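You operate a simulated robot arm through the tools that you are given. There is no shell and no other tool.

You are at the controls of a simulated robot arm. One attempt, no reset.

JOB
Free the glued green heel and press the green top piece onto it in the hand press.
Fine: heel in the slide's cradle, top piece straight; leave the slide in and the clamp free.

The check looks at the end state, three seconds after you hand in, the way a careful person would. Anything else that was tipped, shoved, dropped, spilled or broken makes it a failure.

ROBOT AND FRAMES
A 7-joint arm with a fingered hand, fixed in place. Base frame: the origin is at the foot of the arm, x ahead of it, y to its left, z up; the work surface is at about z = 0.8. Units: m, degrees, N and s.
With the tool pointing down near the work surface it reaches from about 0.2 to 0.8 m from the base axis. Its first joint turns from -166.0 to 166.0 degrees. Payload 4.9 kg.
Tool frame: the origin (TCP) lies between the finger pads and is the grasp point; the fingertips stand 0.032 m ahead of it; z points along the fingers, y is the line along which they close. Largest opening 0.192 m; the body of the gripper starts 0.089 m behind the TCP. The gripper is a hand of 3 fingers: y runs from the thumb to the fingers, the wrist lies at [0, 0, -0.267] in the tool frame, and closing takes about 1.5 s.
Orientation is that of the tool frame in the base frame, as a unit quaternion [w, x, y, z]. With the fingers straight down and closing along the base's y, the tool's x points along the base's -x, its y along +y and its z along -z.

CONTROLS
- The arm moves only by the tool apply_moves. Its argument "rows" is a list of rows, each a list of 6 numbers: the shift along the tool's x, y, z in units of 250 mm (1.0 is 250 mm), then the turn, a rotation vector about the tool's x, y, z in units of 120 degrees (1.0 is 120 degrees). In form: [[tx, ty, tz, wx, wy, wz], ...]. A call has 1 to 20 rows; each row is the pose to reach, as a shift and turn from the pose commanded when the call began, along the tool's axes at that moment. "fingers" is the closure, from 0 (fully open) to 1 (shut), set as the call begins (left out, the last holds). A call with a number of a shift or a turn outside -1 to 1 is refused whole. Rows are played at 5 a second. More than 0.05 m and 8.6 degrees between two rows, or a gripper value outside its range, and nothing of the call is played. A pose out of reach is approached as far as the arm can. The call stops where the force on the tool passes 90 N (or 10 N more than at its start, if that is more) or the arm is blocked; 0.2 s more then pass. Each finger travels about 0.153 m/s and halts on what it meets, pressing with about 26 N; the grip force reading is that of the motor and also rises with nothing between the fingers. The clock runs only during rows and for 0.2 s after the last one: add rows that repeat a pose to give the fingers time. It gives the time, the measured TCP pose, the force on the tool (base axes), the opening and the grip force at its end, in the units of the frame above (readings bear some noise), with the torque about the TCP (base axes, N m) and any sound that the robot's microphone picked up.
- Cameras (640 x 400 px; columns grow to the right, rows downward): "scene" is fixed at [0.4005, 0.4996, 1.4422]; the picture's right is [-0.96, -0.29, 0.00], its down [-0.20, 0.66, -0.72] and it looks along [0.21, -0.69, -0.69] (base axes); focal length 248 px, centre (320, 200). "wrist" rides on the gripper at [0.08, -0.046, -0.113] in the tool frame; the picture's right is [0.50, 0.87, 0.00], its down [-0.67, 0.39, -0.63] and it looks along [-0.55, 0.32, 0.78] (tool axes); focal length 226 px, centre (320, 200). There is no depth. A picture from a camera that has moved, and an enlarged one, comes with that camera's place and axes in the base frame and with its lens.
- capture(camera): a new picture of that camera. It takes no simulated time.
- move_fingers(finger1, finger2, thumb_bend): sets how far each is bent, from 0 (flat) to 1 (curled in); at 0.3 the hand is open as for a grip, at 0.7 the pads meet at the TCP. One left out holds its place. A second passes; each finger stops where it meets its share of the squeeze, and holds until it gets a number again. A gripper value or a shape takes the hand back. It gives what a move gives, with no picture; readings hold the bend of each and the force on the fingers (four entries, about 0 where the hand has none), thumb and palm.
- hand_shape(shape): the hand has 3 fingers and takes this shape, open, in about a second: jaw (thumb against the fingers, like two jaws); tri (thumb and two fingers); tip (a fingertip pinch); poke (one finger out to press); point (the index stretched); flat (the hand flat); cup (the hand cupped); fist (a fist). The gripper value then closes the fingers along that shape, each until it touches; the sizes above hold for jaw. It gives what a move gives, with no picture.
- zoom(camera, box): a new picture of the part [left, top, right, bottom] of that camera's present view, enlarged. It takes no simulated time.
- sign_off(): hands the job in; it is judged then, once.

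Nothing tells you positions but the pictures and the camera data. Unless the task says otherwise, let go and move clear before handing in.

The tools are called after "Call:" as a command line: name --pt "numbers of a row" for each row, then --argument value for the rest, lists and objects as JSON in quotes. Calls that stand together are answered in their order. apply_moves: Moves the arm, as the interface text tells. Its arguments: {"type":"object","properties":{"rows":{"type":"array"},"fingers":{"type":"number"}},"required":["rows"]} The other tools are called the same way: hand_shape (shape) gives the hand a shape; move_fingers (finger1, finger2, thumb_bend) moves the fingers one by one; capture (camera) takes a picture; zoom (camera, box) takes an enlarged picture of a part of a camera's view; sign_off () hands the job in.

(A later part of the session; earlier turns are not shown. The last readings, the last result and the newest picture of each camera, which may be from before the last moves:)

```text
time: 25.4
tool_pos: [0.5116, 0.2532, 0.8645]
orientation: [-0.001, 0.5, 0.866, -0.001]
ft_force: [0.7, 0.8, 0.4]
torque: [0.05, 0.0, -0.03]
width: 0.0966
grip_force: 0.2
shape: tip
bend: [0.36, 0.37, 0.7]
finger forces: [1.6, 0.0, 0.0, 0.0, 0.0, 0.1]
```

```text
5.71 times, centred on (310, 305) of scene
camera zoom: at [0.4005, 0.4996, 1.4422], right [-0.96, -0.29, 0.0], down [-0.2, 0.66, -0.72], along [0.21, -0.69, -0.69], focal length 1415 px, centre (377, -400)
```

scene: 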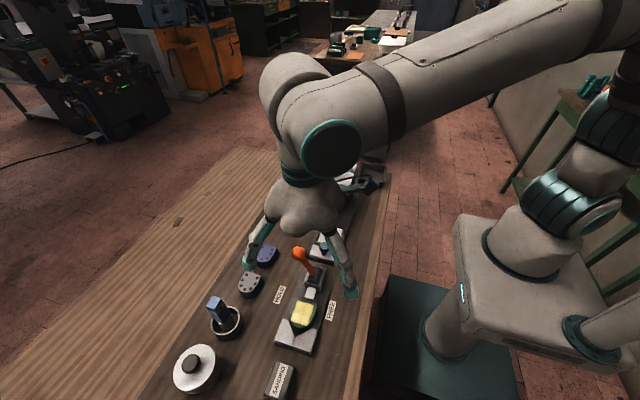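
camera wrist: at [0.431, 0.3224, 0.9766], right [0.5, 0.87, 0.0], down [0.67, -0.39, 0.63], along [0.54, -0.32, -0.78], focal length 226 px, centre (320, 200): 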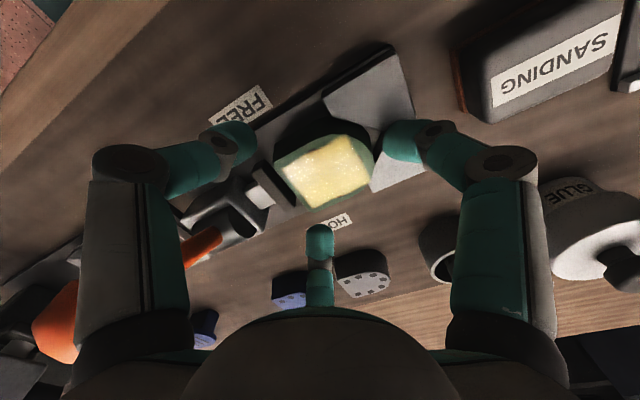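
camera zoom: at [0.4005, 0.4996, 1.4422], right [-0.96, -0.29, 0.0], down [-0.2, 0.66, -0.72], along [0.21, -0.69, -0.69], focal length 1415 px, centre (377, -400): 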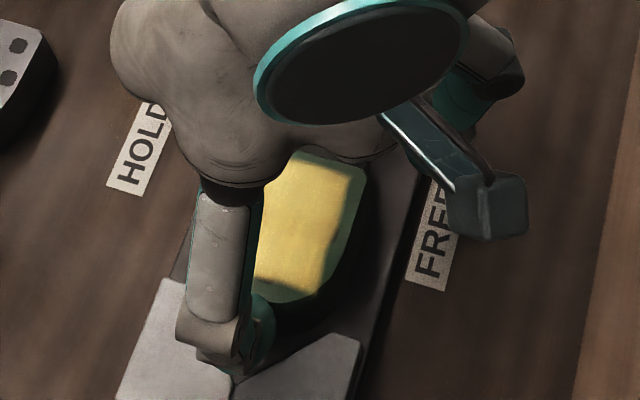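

Finger 1 is the front finger, and it slid the heel out of the V to near the plunger. Now I re-centre over the heel at this height, close partway, then lower a little to take hold below the glue.

Call:
apply_moves --pt "0.023 0.013 0 0 0 0" --pt "0.046 0.0266 0 0 0 0" --pt "0.046 0.0266 0 0 0 0"

Call:
apply_moves --pt "0 0 0 0 0 0" --pt "0 0 0 0 0 0" --pt "0 0 0 0 0 0" --pt "0 0 0 0 0 0" --fingers 0.62

Call:
zoom --camera "wrist" --box '[180, 60, 460, 260]'

```text
time: 26.2
tool_pos: [0.5113, 0.2647, 0.8645]
orientation: [-0.001, 0.501, 0.866, -0.002]
ft_force: [0.2, 0.5, -0.6]
torque: [0.04, 0.01, 0.0]
width: 0.096
grip_force: 0.1
shape: tip
bend: [0.36, 0.37, 0.7]
finger forces: [0.1, 0.0, 0.0, 0.1, 0.1, 0.1]
```

```text
time: 27.2
tool_pos: [0.5121, 0.2662, 0.8645]
orientation: [-0.001, 0.501, 0.866, -0.001]
ft_force: [0.0, 1.0, -0.1]
torque: [0.02, -0.02, 0.01]
width: 0.0735
grip_force: 0.0
shape: tip
bend: [0.42, 0.43, 0.7]
finger forces: [0.6, 0.0, 0.0, 0.0, 0.0, 0.1]
```

```text
2.00 times, centred on (320, 160) of wrist
camera zoom: at [0.4317, 0.3127, 0.9761], right [0.5, 0.87, 0.0], down [0.67, -0.39, 0.63], along [0.54, -0.32, -0.78], focal length 452 px, centre (320, 280)
```

zoom: 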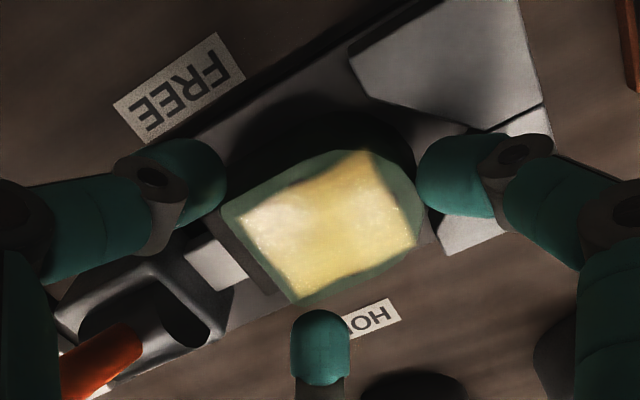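

The heel is still about 8 mm from the plunger. I'll nudge it back a little more so the side fingers land further from its rear corners, then lower.

Call:
apply_moves --pt "-0.014 -0.008 0 0 0 0" --pt "-0.028 -0.016 0 0 0 0" --pt "-0.028 -0.016 0 0 0 0" --pt "-0.007 -0.004 0 0 0 0" --pt "0.012 0.007 0 0 0 0" --pt "0.012 0.007 0 0 0 0"

Call:
zoom --camera "wrist" --box '[180, 60, 460, 260]'

```text
time: 28.6
tool_pos: [0.5109, 0.2699, 0.8636]
orientation: [-0.002, 0.501, 0.866, -0.002]
ft_force: [-0.7, 0.1, -0.3]
torque: [0.01, -0.02, -0.01]
width: 0.0733
grip_force: 0.0
shape: tip
bend: [0.43, 0.43, 0.7]
finger forces: [0.0, 0.0, 0.1, 0.0, 0.0, 0.1]
```

```text
2.00 times, centred on (320, 160) of wrist
camera zoom: at [0.4315, 0.3169, 0.976], right [0.5, 0.86, 0.0], down [0.67, -0.39, 0.63], along [0.54, -0.32, -0.78], focal length 452 px, centre (320, 280)
```

zoom: 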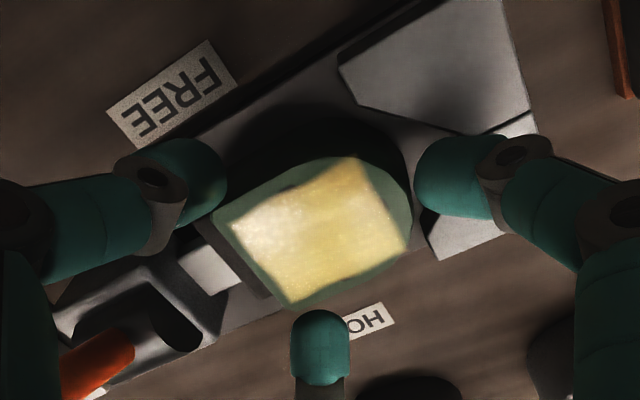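

Good. Now I lower 12 mm.

Call:
apply_moves --pt "0 0 0.02 0 0 0" --pt "0 0 0.036 0 0 0" --pt "0 0 0.05 0 0 0" --pt "0 0 0.05 0 0 0"

Call:
zoom --camera "wrist" --box '[180, 60, 460, 260]'

```text
time: 29.6
tool_pos: [0.5107, 0.2711, 0.8513]
orientation: [-0.001, 0.501, 0.866, -0.001]
ft_force: [-0.3, -0.3, -0.1]
torque: [0.05, 0.0, -0.01]
width: 0.0731
grip_force: 0.0
shape: tip
bend: [0.43, 0.43, 0.7]
finger forces: [0.0, 0.0, 0.0, 0.1, 0.1, 0.1]
```

```text
2.00 times, centred on (320, 160) of wrist
camera zoom: at [0.4315, 0.3172, 0.9637], right [0.5, 0.87, 0.0], down [0.67, -0.39, 0.63], along [0.54, -0.32, -0.78], focal length 452 px, centre (320, 280)
```

zoom: 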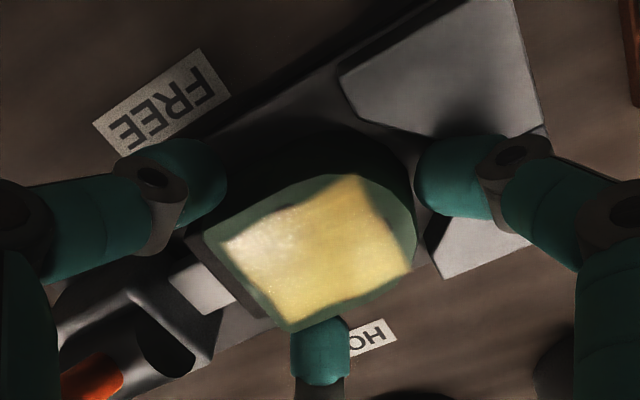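

No contact and the fingers are below the heel's top edge. I close the grip.

Call:
apply_moves --pt "0 0 0 0 0 0" --pt "0 0 0 0 0 0" --pt "0 0 0 0 0 0" --pt "0 0 0 0 0 0" --pt "0 0 0 0 0 0" --fingers 1

Call:
zoom --camera "wrist" --box '[180, 60, 460, 260]'

```text
time: 30.8
tool_pos: [0.5104, 0.2713, 0.8509]
orientation: [-0.001, 0.501, 0.866, -0.002]
ft_force: [-1.4, 2.7, -0.4]
torque: [0.14, 0.02, -0.13]
width: 0.0636
grip_force: 25.6
shape: tip
bend: [0.45, 0.47, 0.7]
finger forces: [23.2, 20.2, 0.1, 0.0, 21.8, 0.0]
```

```text
2.00 times, centred on (320, 160) of wrist
camera zoom: at [0.4314, 0.3173, 0.9637], right [0.5, 0.87, 0.0], down [0.67, -0.39, 0.63], along [0.54, -0.32, -0.78], focal length 452 px, centre (320, 280)
```

zoom: 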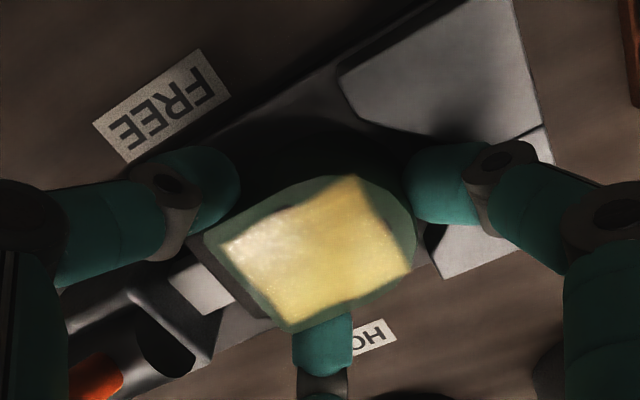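

All three fingers hold with about 20 N each. I lift slowly and check that the heel comes along.

Call:
apply_moves --pt "0 0 -0.03 0 0 0" --pt "0 0 -0.07 0 0 0" --pt "0 0 -0.12 0 0 0" --pt "0 0 -0.18 0 0 0" --pt "0 0 -0.24 0 0 0" --pt "0 0 -0.24 0 0 0"

Call:
capture --camera "wrist"

Call:
zoom --camera "scene" --box '[240, 220, 400, 350]'

```text
time: 32.2
tool_pos: [0.5116, 0.2714, 0.9115]
orientation: [-0.001, 0.5, 0.866, -0.002]
ft_force: [0.7, 0.7, -1.8]
torque: [0.01, 0.01, 0.01]
width: 0.0633
grip_force: 26.1
shape: tip
bend: [0.45, 0.47, 0.7]
finger forces: [22.6, 20.6, 0.0, 0.0, 20.9, 0.1]
```

```text
taken
camera wrist: at [0.432, 0.3189, 1.0233], right [0.5, 0.87, 0.0], down [0.67, -0.39, 0.63], along [0.54, -0.32, -0.78], focal length 226 px, centre (320, 200)
```

wrist: 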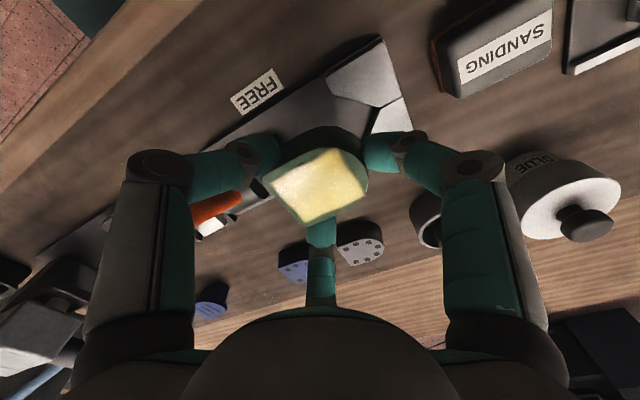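

```text
3.08 times, centred on (320, 285) of scene
camera zoom: at [0.4005, 0.4996, 1.4422], right [-0.96, -0.29, 0.0], down [-0.2, 0.66, -0.72], along [0.21, -0.69, -0.69], focal length 762 px, centre (320, -62)
```

zoom: 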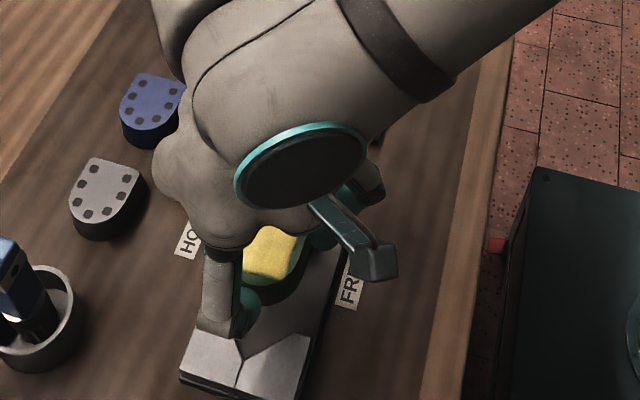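

The heel is up and steady. In the cradle the front finger would foul the knob, so I'll set the heel on a clear bit of bench near (0.615, 0.05) and regrip it with the hand turned back.

Call:
apply_moves --pt "0 0 -0.1 0 0 0" --pt "0 0 -0.2 0 0 0" --pt "-0.069 0.12 -0.2 0 0 0" --pt "-0.139 0.24 -0.2 0 0 0" --pt "-0.208 0.36 -0.2 0 0 0" --pt "-0.336 0.286 -0.2 0 0 0" --pt "-0.463 0.213 -0.2 0 0 0" --pt "-0.591 0.139 -0.2 0 0 0" --pt "-0.718 0.065 -0.2 0 0 0" --pt "-0.846 -0.008 -0.2 0 0 0" --pt "-0.9736 -0.082 -0.2 0 0 0" --pt "-0.9736 -0.082 -0.2 0 0 0"

Call:
capture --camera "wrist"

Call:
capture --camera "scene"

```text
time: 34.8
tool_pos: [0.6155, 0.0482, 0.9606]
orientation: [-0.001, 0.5, 0.866, -0.001]
ft_force: [-0.3, -0.5, -0.5]
torque: [0.02, -0.01, 0.01]
width: 0.0632
grip_force: 26.9
shape: tip
bend: [0.46, 0.47, 0.7]
finger forces: [22.5, 20.4, 0.1, 0.0, 20.8, 0.1]
```

```text
taken
camera wrist: at [0.5365, 0.0948, 1.072], right [0.5, 0.87, 0.0], down [0.67, -0.39, 0.63], along [0.54, -0.32, -0.78], focal length 226 px, centre (320, 200)
```

wrist: 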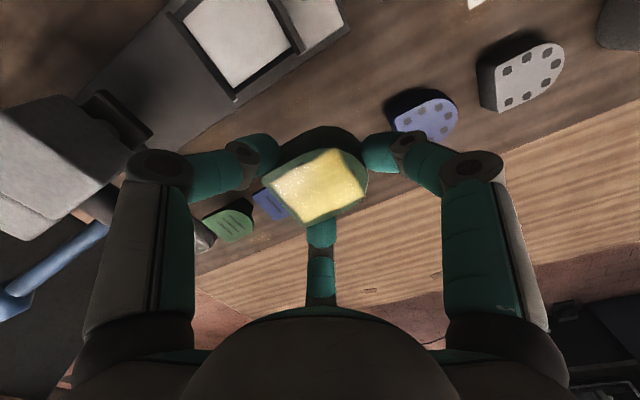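

```text
taken
```

scene: 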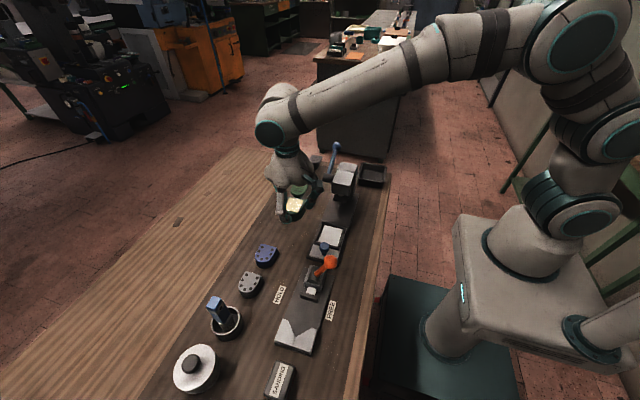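

The spot is clear. I lower toward the bench.

Call:
apply_moves --pt "0 0 0.15 0 0 0" --pt "0 0 0.29 0 0 0" --pt "0 0 0.39 0 0 0" --pt "0 0 0.43 0 0 0" --pt "0 0 0.45 0 0 0" --pt "0 0 0.45 0 0 0"

Call:
zoom --camera "scene" --box '[250, 160, 340, 230]'

Call:
capture --camera "wrist"

```text
time: 36.2
tool_pos: [0.6154, 0.0476, 0.85]
orientation: [-0.001, 0.501, 0.866, -0.002]
ft_force: [-0.5, 0.2, -0.5]
torque: [-0.01, 0.02, 0.02]
width: 0.0629
grip_force: 25.9
shape: tip
bend: [0.46, 0.47, 0.7]
finger forces: [22.4, 20.4, 0.0, 0.0, 20.7, 0.1]
```

```text
5.71 times, centred on (295, 195) of scene
camera zoom: at [0.4005, 0.4996, 1.4422], right [-0.96, -0.29, 0.0], down [-0.2, 0.66, -0.72], along [0.21, -0.69, -0.69], focal length 1415 px, centre (463, 229)
```

zoom: 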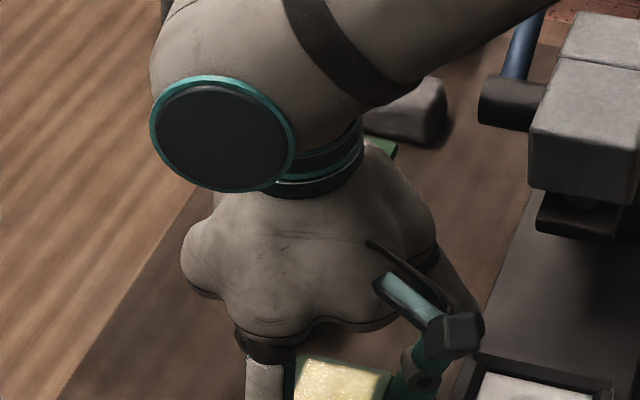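

```text
taken
camera wrist: at [0.5357, 0.0947, 0.9607], right [0.5, 0.87, 0.0], down [0.67, -0.39, 0.63], along [0.54, -0.32, -0.78], focal length 226 px, centre (320, 200)
```

wrist: 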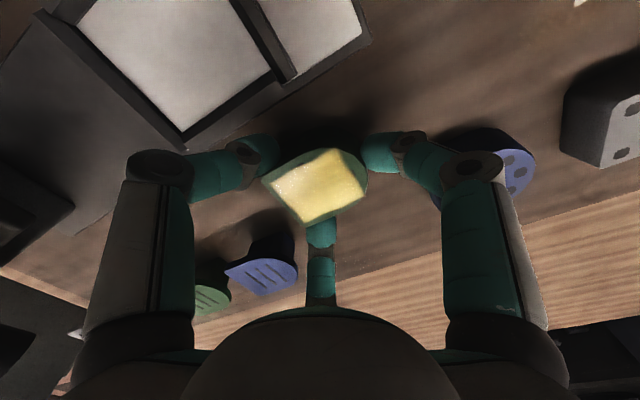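

Call:
apply_moves --pt "0 0 0.008 0 0 0" --pt "0 0 0.016 0 0 0" --pt "0 0 0.024 0 0 0" --pt "0 0 0.024 0 0 0"

Call:
apply_moves --pt "0 0 0.004 0 0 0" --pt "0 0 0.008 0 0 0" --pt "0 0 0.008 0 0 0"

```text
time: 37.2
tool_pos: [0.6142, 0.0494, 0.842]
orientation: [-0.001, 0.501, 0.865, -0.002]
ft_force: [0.3, 0.2, -1.5]
torque: [-0.02, -0.03, -0.03]
width: 0.0631
grip_force: 25.8
shape: tip
bend: [0.46, 0.47, 0.7]
finger forces: [22.4, 20.3, 0.0, 0.0, 20.8, 0.1]
```

```text
time: 38.0
tool_pos: [0.6146, 0.0485, 0.8416]
orientation: [-0.001, 0.5, 0.866, -0.001]
ft_force: [0.3, 1.5, 2.4]
torque: [-0.06, 0.09, -0.06]
width: 0.0631
grip_force: 26.6
shape: tip
bend: [0.46, 0.47, 0.7]
finger forces: [22.7, 20.6, 0.0, 0.0, 21.9, 0.0]
```

Call:
apply_moves --pt "0 0 0.004 0 0 0" --pt "0 0 0.006 0 0 0" --pt "0 0 0.006 0 0 0"

```text
time: 38.8
tool_pos: [0.6143, 0.0499, 0.8404]
orientation: [-0.001, 0.5, 0.866, 0.0]
ft_force: [-2.2, -1.2, 13.8]
torque: [-0.2, 0.23, -0.07]
width: 0.0632
grip_force: 26.7
shape: tip
bend: [0.46, 0.47, 0.7]
finger forces: [23.5, 21.8, 0.1, 0.0, 25.0, 0.0]
```

The heel is standing on the bench (contact at TCP z ≈ 0.841). I release, rise, and turn the hand back by 60°.

Call:
apply_moves --pt "0 0 -0.004 0 0 0" --pt "0 0 -0.004 0 0 0" --pt "0 0 -0.004 0 0 0" --pt "0 0 -0.004 0 0 0" --pt "0 0 -0.004 0 0 0" --fingers 0.5

Call:
apply_moves --pt "0 0 -0.05 0 0 0" --pt "0 0 -0.15 0 0 0" --pt "0 0 -0.3 0 0 0" --pt "0 0 -0.45 0 0 0" --pt "0 0 -0.45 0 0 0"

Call:
capture --camera "wrist"

Call:
zoom --camera "scene" --box '[240, 160, 360, 270]'

```text
time: 40.0
tool_pos: [0.6143, 0.0494, 0.8402]
orientation: [0.0, 0.5, 0.866, -0.001]
ft_force: [2.0, 0.6, 0.9]
torque: [-0.01, -0.05, 0.04]
width: 0.0931
grip_force: 0.1
shape: tip
bend: [0.37, 0.37, 0.69]
finger forces: [0.0, 0.1, 0.0, 0.0, 2.2, 0.0]
```

```text
time: 41.2
tool_pos: [0.6153, 0.0514, 0.9526]
orientation: [-0.001, 0.5, 0.866, -0.002]
ft_force: [0.4, -0.5, 0.1]
torque: [-0.03, -0.02, -0.02]
width: 0.096
grip_force: 0.1
shape: tip
bend: [0.37, 0.37, 0.7]
finger forces: [0.0, 0.0, 0.0, 0.0, 0.1, 0.0]
```

```text
taken
camera wrist: at [0.5358, 0.0971, 1.0651], right [0.5, 0.87, 0.0], down [0.67, -0.39, 0.63], along [0.54, -0.32, -0.78], focal length 226 px, centre (320, 200)
```

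wrist: 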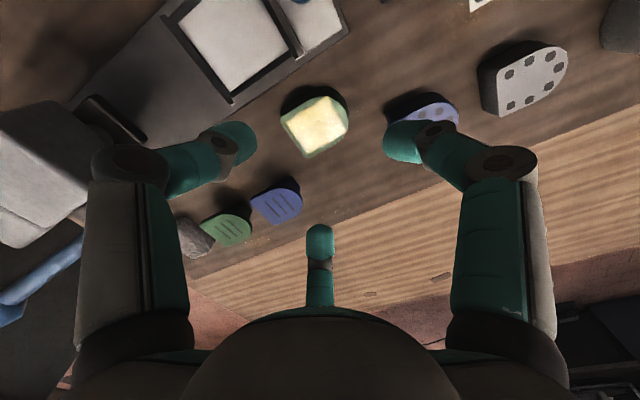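

```text
3.64 times, centred on (300, 215) of scene
camera zoom: at [0.4005, 0.4996, 1.4422], right [-0.96, -0.29, 0.0], down [-0.2, 0.66, -0.72], along [0.21, -0.69, -0.69], focal length 900 px, centre (393, 146)
```

zoom: 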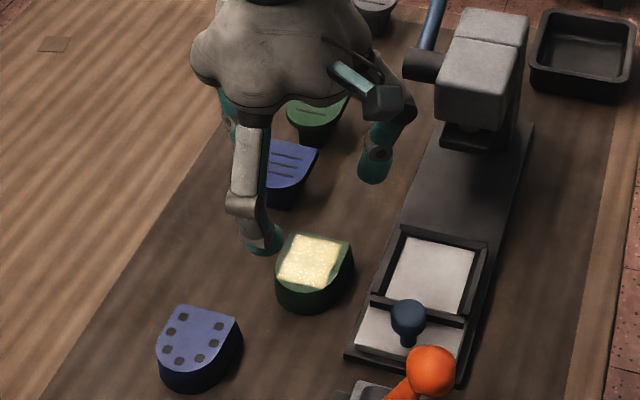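

The heel stands upright on the bench. Now I turn the hand back and measure the heel's position and yaw.

Call:
apply_moves --pt "0 0 -0.02 0 0 -0.06" --pt "0 0 -0.04 0 0 -0.125" --pt "0 0 -0.06 0 0 -0.19" --pt "0 0 -0.08 0 0 -0.25" --pt "0 0 -0.1 0 0 -0.315" --pt "0 0 -0.1 0 0 -0.38" --pt "0 0 -0.1 0 0 -0.44" --pt "0 0 -0.1 0 0 -0.5" --pt "0 0 -0.1 0 0 -0.5"

Call:
capture --camera "wrist"

Call:
zoom --camera "wrist" --box '[250, 50, 390, 160]'

Call:
zoom --camera "scene" --box '[260, 190, 350, 260]'

```text
time: 43.2
tool_pos: [0.6147, 0.0492, 0.9777]
orientation: [-0.001, 0.0, 1.0, -0.001]
ft_force: [0.0, 0.6, -0.1]
torque: [-0.03, -0.03, -0.03]
width: 0.0957
grip_force: 0.0
shape: tip
bend: [0.37, 0.37, 0.7]
finger forces: [0.0, 0.0, 0.0, 0.0, 0.0, 0.0]
```

```text
taken
camera wrist: at [0.5351, 0.0036, 1.0899], right [-0.5, 0.87, 0.0], down [0.67, 0.39, 0.63], along [0.54, 0.31, -0.78], focal length 226 px, centre (320, 200)
```

wrist: 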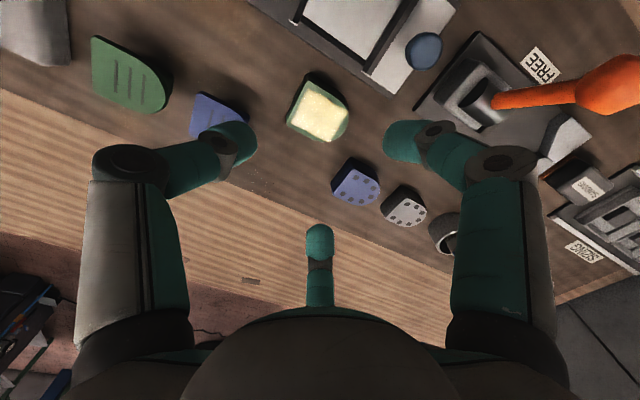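

```text
3.64 times, centred on (320, 105) of wrist
camera zoom: at [0.5351, 0.0036, 1.0899], right [-0.5, 0.87, 0.0], down [0.67, 0.39, 0.63], along [0.54, 0.31, -0.78], focal length 822 px, centre (320, 546)
```

zoom: 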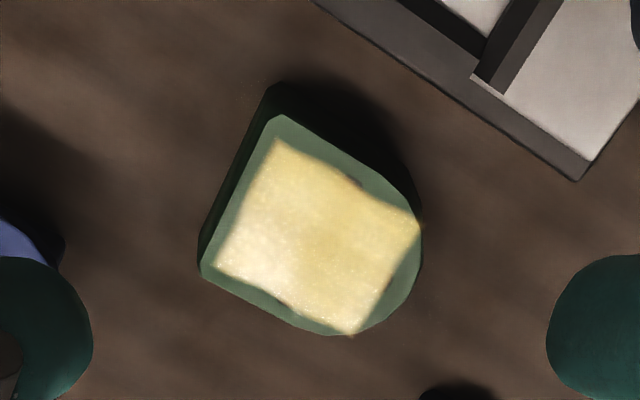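

```text
5.71 times, centred on (305, 225) of scene
camera zoom: at [0.4005, 0.4996, 1.4422], right [-0.96, -0.29, 0.0], down [-0.2, 0.66, -0.72], along [0.21, -0.69, -0.69], focal length 1415 px, centre (406, 57)
```

zoom: 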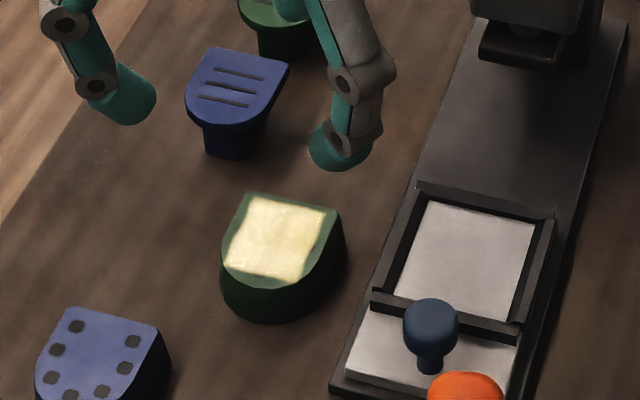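

The heel sits straight at about (0.613, 0.05). Before gripping, I'll check the height of the cradle walls.

Call:
zoom --camera "scene" --box '[308, 218, 352, 268]'

Call:
zoom --camera "wrist" --box '[270, 0, 460, 110]'

```text
8.00 times, centred on (330, 243) of scene
camera zoom: at [0.4005, 0.4996, 1.4422], right [-0.96, -0.29, 0.0], down [-0.2, 0.66, -0.72], along [0.21, -0.69, -0.69], focal length 1981 px, centre (240, -144)
```

zoom: 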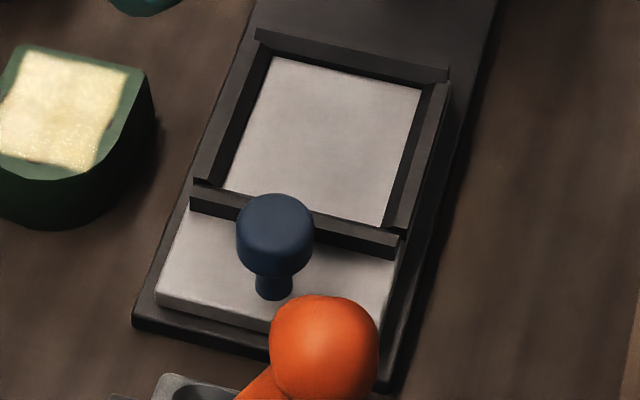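

```text
3.37 times, centred on (365, 55) of wrist
camera zoom: at [0.5351, 0.0036, 1.0899], right [-0.5, 0.87, 0.0], down [0.67, 0.39, 0.63], along [0.54, 0.31, -0.78], focal length 762 px, centre (168, 688)
```

zoom: 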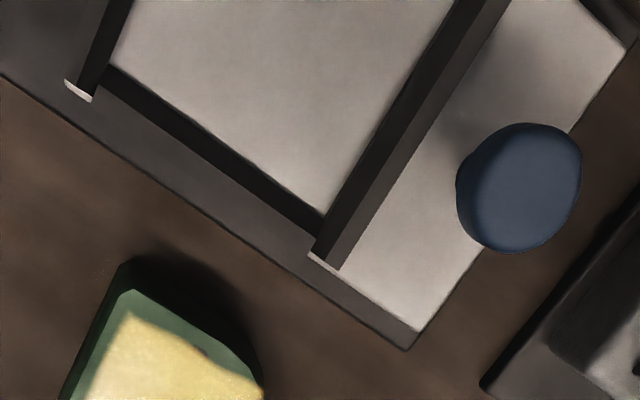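

The walls are about 12 mm high, so I'll grip the heel a bit higher this time. I come down around it with the thumb behind and the fingers at its front sides.

Call:
apply_moves --pt "0.006 0.006 0.12 0 0 0" --pt "0.006 0.006 0.26 0 0 0" --pt "0.006 0.006 0.4 0 0 0" --pt "0.006 0.006 0.48 0 0 0" --pt "0.006 0.006 0.531 0 0 0" --pt "0.006 0.006 0.531 0 0 0"

Call:
zoom --camera "wrist" --box '[180, 60, 460, 260]'

```text
time: 44.6
tool_pos: [0.6125, 0.05, 0.8449]
orientation: [-0.002, 0.002, 1.0, -0.001]
ft_force: [1.5, 0.0, 0.3]
torque: [-0.03, -0.02, 0.01]
width: 0.0956
grip_force: 0.1
shape: tip
bend: [0.37, 0.37, 0.7]
finger forces: [0.6, 0.0, 0.1, 0.0, 0.0, 0.1]
```

```text
2.00 times, centred on (320, 160) of wrist
camera zoom: at [0.5326, 0.0048, 0.9569], right [-0.5, 0.87, 0.0], down [0.67, 0.39, 0.63], along [0.55, 0.31, -0.78], focal length 452 px, centre (320, 280)
```

zoom: 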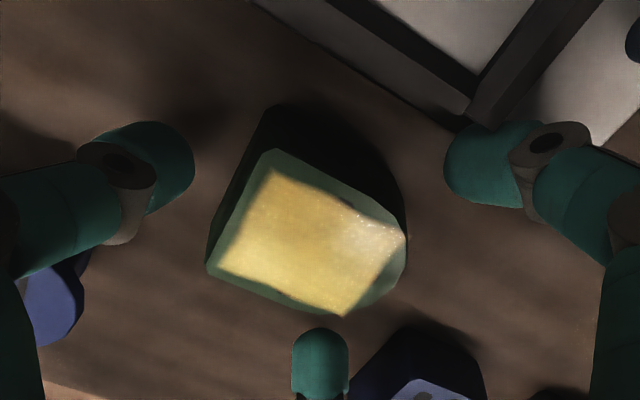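

There's a faint touch on finger 1, perhaps near the slide's edge, and closing moves it away from there. I close on the heel.

Call:
apply_moves --pt "0 0 0 0 0 0" --pt "0 0 0 0 0 0" --pt "0 0 0 0 0 0" --pt "0 0 0 0 0 0" --pt "0 0 0 0 0 0" --pt "0 0 0 0 0 0" --fingers 1

Call:
zoom --camera "wrist" --box '[180, 60, 460, 260]'

Call:
zoom --camera "scene" --box '[260, 190, 350, 260]'

```text
time: 46.0
tool_pos: [0.6122, 0.0506, 0.8438]
orientation: [-0.002, 0.001, 1.0, 0.0]
ft_force: [0.4, 0.0, 0.1]
torque: [-0.04, 0.0, -0.04]
width: 0.058
grip_force: 26.1
shape: tip
bend: [0.79, 0.79, 0.7]
finger forces: [23.0, 23.0, 0.1, 0.0, 22.8, 0.1]
```

```text
2.00 times, centred on (320, 160) of wrist
camera zoom: at [0.5325, 0.0048, 0.9569], right [-0.5, 0.87, 0.0], down [0.67, 0.39, 0.63], along [0.54, 0.31, -0.78], focal length 452 px, centre (320, 280)
```

zoom: 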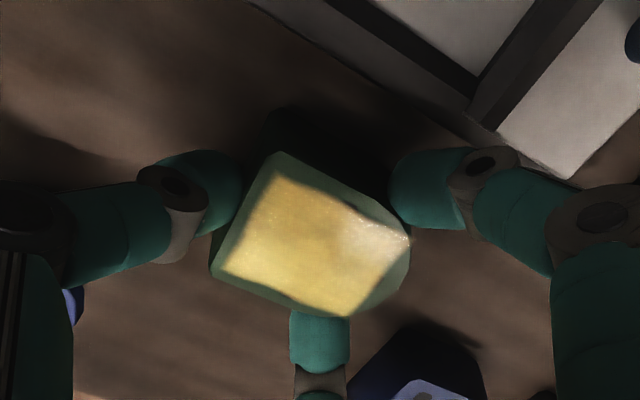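

```text
5.71 times, centred on (305, 225) of scene
camera zoom: at [0.4005, 0.4996, 1.4422], right [-0.96, -0.29, 0.0], down [-0.2, 0.66, -0.72], along [0.21, -0.69, -0.69], focal length 1415 px, centre (406, 57)
```

zoom: 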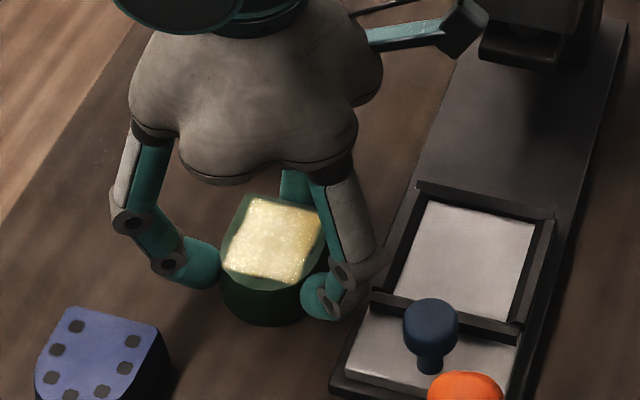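

The grip is even (about 23 N per finger) and centred, with the heel square in the hand. Now I lift, carry it over the cradle centre (0.510, 0.027) and look.

Call:
apply_moves --pt "0 0 -0.06 0 0 0" --pt "0 0 -0.16 0 0 0" --pt "0 0 -0.28 0 0 0" --pt "0 0 -0.38 0 0 0" --pt "0.12 -0.03 -0.38 0 0 0" --pt "0.24 -0.06 -0.38 0 0 0" --pt "0.34 -0.08 -0.38 0 0 0" --pt "0.412 -0.1 -0.38 0 0 0" --pt "0.412 -0.1 -0.38 0 0 0" --pt "0.412 -0.1 -0.38 0 0 0"

Call:
capture --camera "wrist"

Call:
zoom --camera "scene" --box '[280, 160, 390, 270]'

```text
time: 48.2
tool_pos: [0.5092, 0.0266, 0.9405]
orientation: [-0.002, 0.001, 1.0, 0.0]
ft_force: [-0.1, 0.4, -0.8]
torque: [0.0, 0.05, 0.03]
width: 0.058
grip_force: 26.0
shape: tip
bend: [0.79, 0.79, 0.7]
finger forces: [22.9, 22.9, 0.1, 0.0, 22.9, 0.0]
```

```text
taken
camera wrist: at [0.4303, -0.0186, 1.0532], right [-0.5, 0.87, 0.0], down [0.67, 0.39, 0.63], along [0.54, 0.31, -0.78], focal length 226 px, centre (320, 200)
```

wrist: 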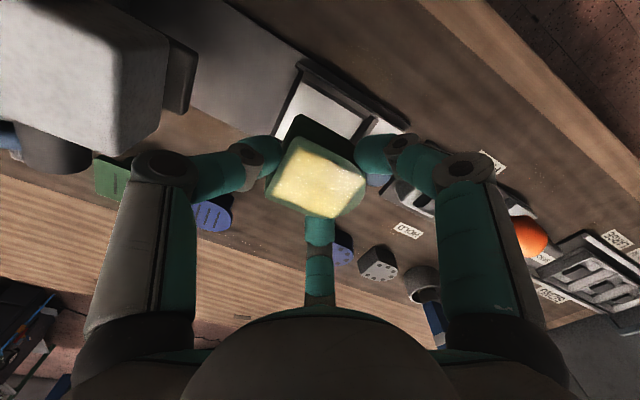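

```text
3.64 times, centred on (335, 215) of scene
camera zoom: at [0.4005, 0.4996, 1.4422], right [-0.96, -0.29, 0.0], down [-0.2, 0.66, -0.72], along [0.21, -0.69, -0.69], focal length 900 px, centre (266, 146)
```

zoom: 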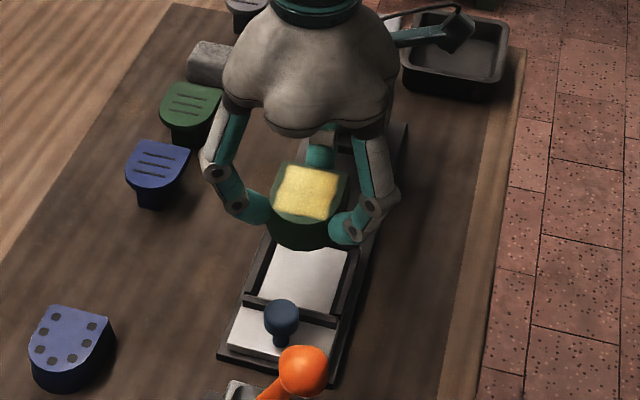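

Above the cradle and well aligned. I descend to just above the floor and check.

Call:
apply_moves --pt "0 0 0.08 0 0 0" --pt "0 0 0.15 0 0 0" --pt "0 0 0.2 0 0 0" --pt "0 0 0.236 0 0 0" --pt "0 0 0.236 0 0 0"

Call:
zoom --camera "wrist" --box '[160, 20, 480, 240]'

Call:
zoom --camera "scene" --box '[295, 190, 365, 265]'

```text
time: 49.4
tool_pos: [0.5089, 0.0251, 0.8819]
orientation: [-0.002, 0.001, 1.0, -0.001]
ft_force: [0.5, -0.3, -1.7]
torque: [0.02, 0.04, -0.01]
width: 0.0577
grip_force: 26.2
shape: tip
bend: [0.79, 0.79, 0.7]
finger forces: [22.8, 23.0, 0.0, 0.1, 22.9, 0.1]
```

```text
1.82 times, centred on (320, 130) of wrist
camera zoom: at [0.4302, -0.0201, 0.9938], right [-0.5, 0.87, 0.0], down [0.67, 0.39, 0.63], along [0.54, 0.31, -0.78], focal length 411 px, centre (320, 327)
```

zoom: 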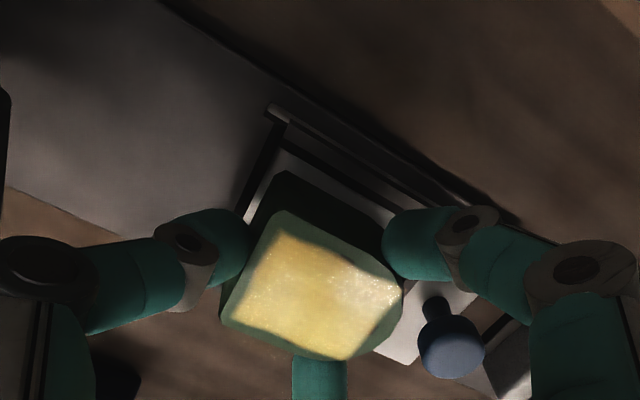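

```text
5.33 times, centred on (330, 228) of scene
camera zoom: at [0.4005, 0.4996, 1.4422], right [-0.96, -0.29, 0.0], down [-0.2, 0.66, -0.72], along [0.21, -0.69, -0.69], focal length 1321 px, centre (267, 53)
```

zoom: 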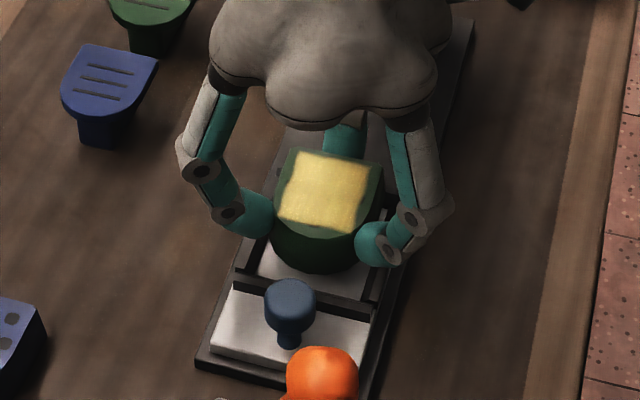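

The heel is about 2 mm close to the back wall, so I shift +2 mm in y while lowering slowly.

Call:
apply_moves --pt "0 0.008 0.0 0 0 0" --pt "0 0.008 0.012 0 0 0" --pt "0 0.008 0.024 0 0 0" --pt "0 0.008 0.032 0 0 0" --pt "0 0.008 0.032 0 0 0"

Call:
apply_moves --pt "0 0 0.006 0 0 0" --pt "0 0 0.012 0 0 0" --pt "0 0 0.012 0 0 0"

Call:
zoom --camera "wrist" --box '[160, 20, 480, 240]'

Call:
zoom --camera "scene" --box '[295, 190, 365, 265]'

```text
time: 50.6
tool_pos: [0.5098, 0.028, 0.8732]
orientation: [-0.003, 0.001, 1.0, -0.001]
ft_force: [-0.6, -0.9, -1.6]
torque: [0.03, 0.01, -0.02]
width: 0.0578
grip_force: 25.7
shape: tip
bend: [0.79, 0.79, 0.7]
finger forces: [22.8, 23.0, 0.0, 0.1, 22.9, 0.0]
```

```text
time: 51.4
tool_pos: [0.5095, 0.0271, 0.8706]
orientation: [-0.002, 0.001, 1.0, -0.001]
ft_force: [0.0, -0.4, -0.2]
torque: [-0.03, -0.01, 0.02]
width: 0.0579
grip_force: 25.9
shape: tip
bend: [0.79, 0.79, 0.7]
finger forces: [22.9, 23.0, 0.0, 0.0, 23.2, 0.1]
```

```text
1.82 times, centred on (320, 130) of wrist
camera zoom: at [0.4301, -0.0184, 0.9827], right [-0.5, 0.87, 0.0], down [0.67, 0.39, 0.63], along [0.54, 0.31, -0.78], focal length 411 px, centre (320, 327)
```

zoom: 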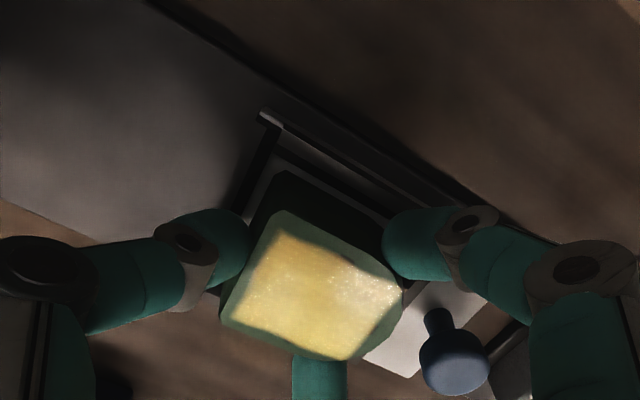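

```text
5.33 times, centred on (330, 228) of scene
camera zoom: at [0.4005, 0.4996, 1.4422], right [-0.96, -0.29, 0.0], down [-0.2, 0.66, -0.72], along [0.21, -0.69, -0.69], focal length 1321 px, centre (267, 53)
```

zoom: 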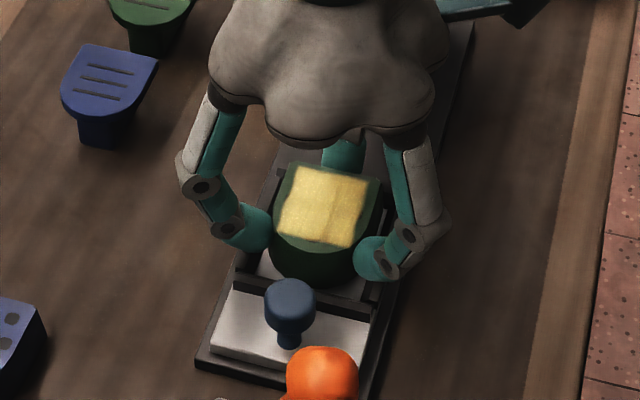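

The fit looks right, with the heel corner inside the cradle corner. I keep lowering in small steps until it touches.

Call:
apply_moves --pt "0 0 0.006 0 0 0" --pt "0 0 0.012 0 0 0" --pt "0 0 0.012 0 0 0"

Call:
apply_moves --pt "0 0 0.004 0 0 0" --pt "0 0 0.008 0 0 0" --pt "0 0 0.008 0 0 0"

```text
time: 52.2
tool_pos: [0.5097, 0.0285, 0.8678]
orientation: [-0.002, 0.0, 1.0, -0.001]
ft_force: [-0.5, -7.5, 5.7]
torque: [-0.1, -0.01, -0.02]
width: 0.0583
grip_force: 25.5
shape: tip
bend: [0.79, 0.79, 0.7]
finger forces: [23.6, 23.6, 0.0, 0.0, 29.2, 0.1]
```

```text
time: 53.0
tool_pos: [0.5105, 0.0284, 0.8659]
orientation: [-0.001, 0.0, 1.0, -0.001]
ft_force: [0.4, -8.6, 11.6]
torque: [-0.57, -0.03, 0.01]
width: 0.059
grip_force: 26.2
shape: tip
bend: [0.79, 0.79, 0.7]
finger forces: [24.2, 24.2, 0.1, 0.0, 31.0, 0.0]
```

Contact came with a -y push, which suggests the heel's front is on the front wall. I'll raise slightly, shift back 2 mm and try again.

Call:
apply_moves --pt "0 0 -0.012 0 0 0" --pt "0 0 -0.024 0 0 0" --pt "0 -0.008 -0.024 0 0 0" --pt "0 -0.008 -0.024 0 0 0"

Call:
zoom --camera "scene" --box '[305, 210, 355, 262]'

Call:
zoom --camera "wrist" --box '[240, 60, 420, 220]'

```text
time: 54.0
tool_pos: [0.5115, 0.0265, 0.8716]
orientation: [-0.002, 0.001, 1.0, -0.001]
ft_force: [0.1, 0.2, -0.7]
torque: [0.0, 0.03, -0.01]
width: 0.0582
grip_force: 26.6
shape: tip
bend: [0.79, 0.79, 0.7]
finger forces: [25.1, 25.1, 0.0, 0.0, 23.7, 0.1]
```

```text
7.69 times, centred on (330, 236) of scene
camera zoom: at [0.4005, 0.4996, 1.4422], right [-0.96, -0.29, 0.0], down [-0.2, 0.66, -0.72], along [0.21, -0.69, -0.69], focal length 1905 px, centre (243, -77)
```

zoom: 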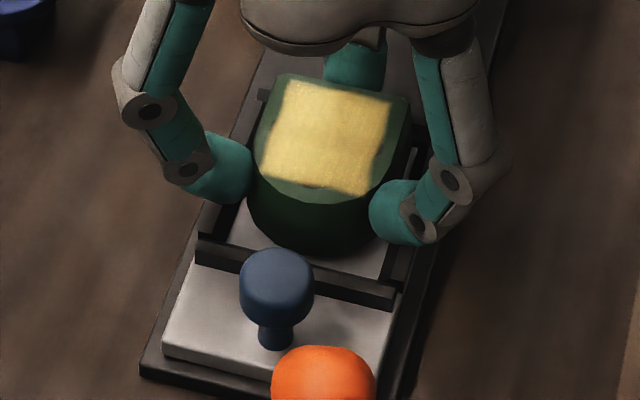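

```text
2.50 times, centred on (330, 140) of wrist
camera zoom: at [0.4303, -0.0198, 0.9836], right [-0.5, 0.87, 0.0], down [0.67, 0.39, 0.63], along [0.54, 0.31, -0.78], focal length 565 px, centre (295, 350)
```

zoom: 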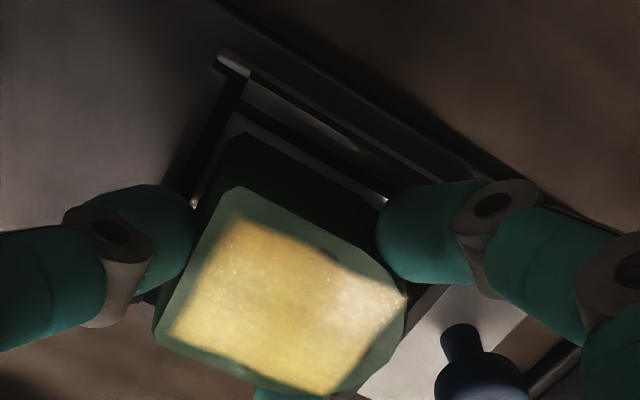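

It was the thumb's tip touching the back wall; the heel itself is inside all four walls. I lower to just above that contact and let the heel settle the last millimetres.

Call:
apply_moves --pt "0 0.002 0.006 0 0 0" --pt "0 0.002 0.013 0 0 0" --pt "0 0.002 0.013 0 0 0"

```text
time: 54.8
tool_pos: [0.5104, 0.0262, 0.869]
orientation: [-0.002, 0.001, 1.0, -0.001]
ft_force: [1.1, -1.0, -0.3]
torque: [0.02, 0.02, 0.04]
width: 0.0585
grip_force: 26.0
shape: tip
bend: [0.79, 0.79, 0.7]
finger forces: [25.1, 25.0, 0.1, 0.0, 24.0, 0.0]
```

Call:
apply_moves --pt "0 0 0.004 0 0 0" --pt "0 0 0.007 0 0 0" --pt "0 0 0.007 0 0 0"

```text
time: 55.6
tool_pos: [0.5088, 0.0263, 0.8666]
orientation: [-0.002, 0.0, 1.0, 0.0]
ft_force: [-0.7, -0.8, 1.6]
torque: [-0.1, 0.0, -0.04]
width: 0.0585
grip_force: 25.8
shape: tip
bend: [0.79, 0.79, 0.7]
finger forces: [25.1, 24.9, 0.0, 0.0, 24.6, 0.0]
```

Light contact. I release gently with a small opening.

Call:
apply_moves --pt "0 0 0 0 0 0" --pt "0 0 0 0 0 0" --pt "0 0 0 0 0 0" --pt "0 0 0 0 0 0" --fingers 0.57

Call:
zoom --camera "scene" --box '[305, 210, 355, 262]'

Call:
zoom --camera "wrist" --box '[200, 60, 440, 220]'

```text
time: 56.6
tool_pos: [0.5095, 0.0269, 0.8663]
orientation: [-0.002, 0.001, 1.0, 0.0]
ft_force: [0.2, 0.2, 0.5]
torque: [0.01, 0.01, 0.0]
width: 0.0823
grip_force: 0.1
shape: tip
bend: [0.4, 0.4, 0.7]
finger forces: [0.0, 0.0, 0.0, 0.0, 0.0, 0.1]
```

```text
7.69 times, centred on (330, 236) of scene
camera zoom: at [0.4005, 0.4996, 1.4422], right [-0.96, -0.29, 0.0], down [-0.2, 0.66, -0.72], along [0.21, -0.69, -0.69], focal length 1905 px, centre (243, -77)
```

zoom: 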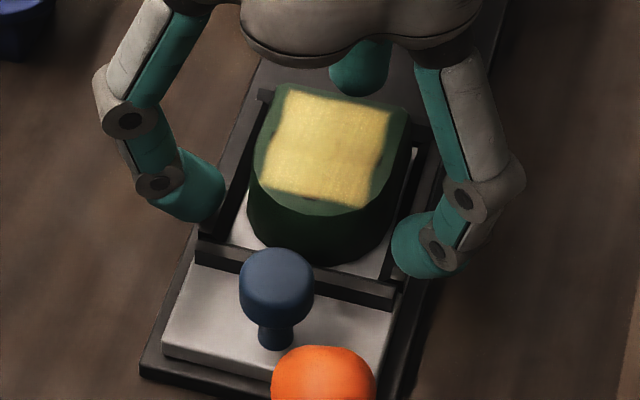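

```text
2.50 times, centred on (320, 140) of wrist
camera zoom: at [0.4302, -0.0191, 0.9785], right [-0.5, 0.87, 0.0], down [0.67, 0.39, 0.63], along [0.54, 0.31, -0.78], focal length 565 px, centre (320, 350)
```

zoom: 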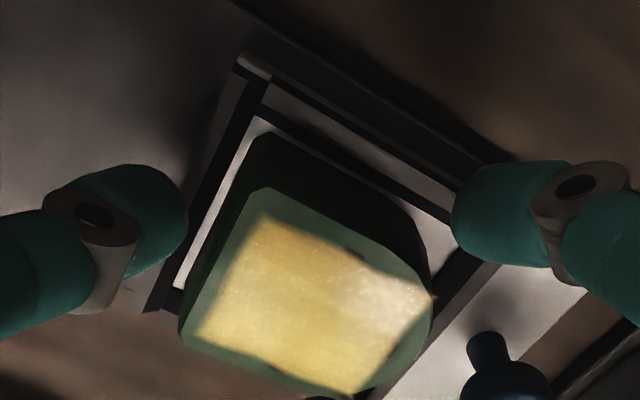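

The heel sits squarely in the cradle. I rise straight up and look at everything from above.

Call:
apply_moves --pt "0 0 -0.06 0 0 0" --pt "0 0 -0.18 0 0 0" --pt "0 0 -0.34 0 0 0" --pt "0 0 -0.5 0 0 0" --pt "0 0 -0.64 0 0 0" --pt "0 0 -0.64 0 0 0"

Call:
zoom --camera "scene" --box '[260, 150, 390, 270]'

Call:
capture --camera "wrist"

Call:
zoom --camera "wrist" --box '[240, 60, 380, 170]'

```text
time: 58.0
tool_pos: [0.509, 0.0262, 1.025]
orientation: [-0.001, 0.001, 1.0, -0.001]
ft_force: [0.9, 0.1, 0.5]
torque: [0.03, 0.05, 0.01]
width: 0.0822
grip_force: 0.1
shape: tip
bend: [0.4, 0.4, 0.7]
finger forces: [0.0, 0.1, 0.1, 0.1, 0.1, 0.1]
```

```text
3.33 times, centred on (325, 210) of scene
camera zoom: at [0.4005, 0.4996, 1.4422], right [-0.96, -0.29, 0.0], down [-0.2, 0.66, -0.72], along [0.21, -0.69, -0.69], focal length 826 px, centre (303, 167)
```

zoom: 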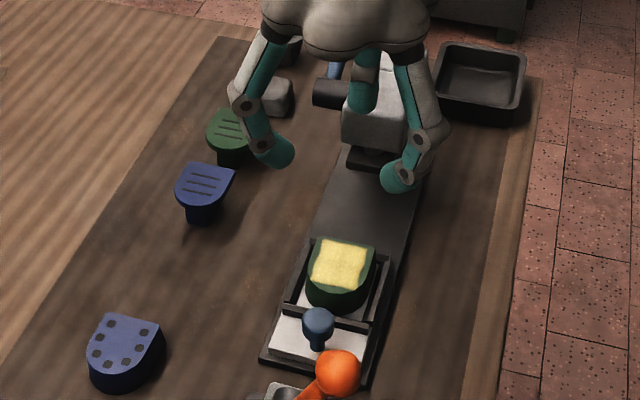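

```text
taken
camera wrist: at [0.4301, -0.0205, 1.1379], right [-0.5, 0.87, 0.0], down [0.67, 0.39, 0.63], along [0.54, 0.31, -0.78], focal length 226 px, centre (320, 200)
```

wrist: 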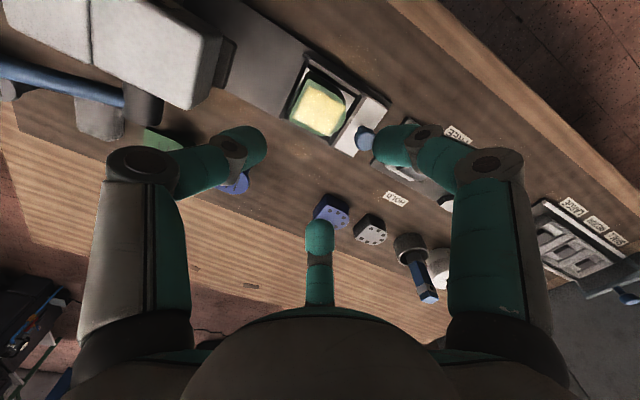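

```text
3.64 times, centred on (310, 115) of wrist
camera zoom: at [0.4301, -0.0205, 1.1379], right [-0.5, 0.87, 0.0], down [0.67, 0.39, 0.63], along [0.54, 0.31, -0.78], focal length 822 px, centre (356, 509)
```

zoom: 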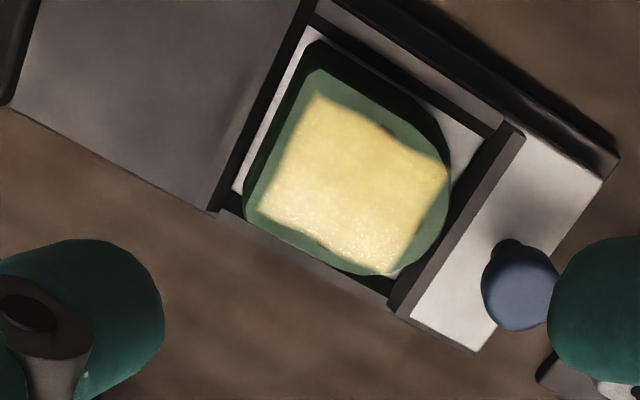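

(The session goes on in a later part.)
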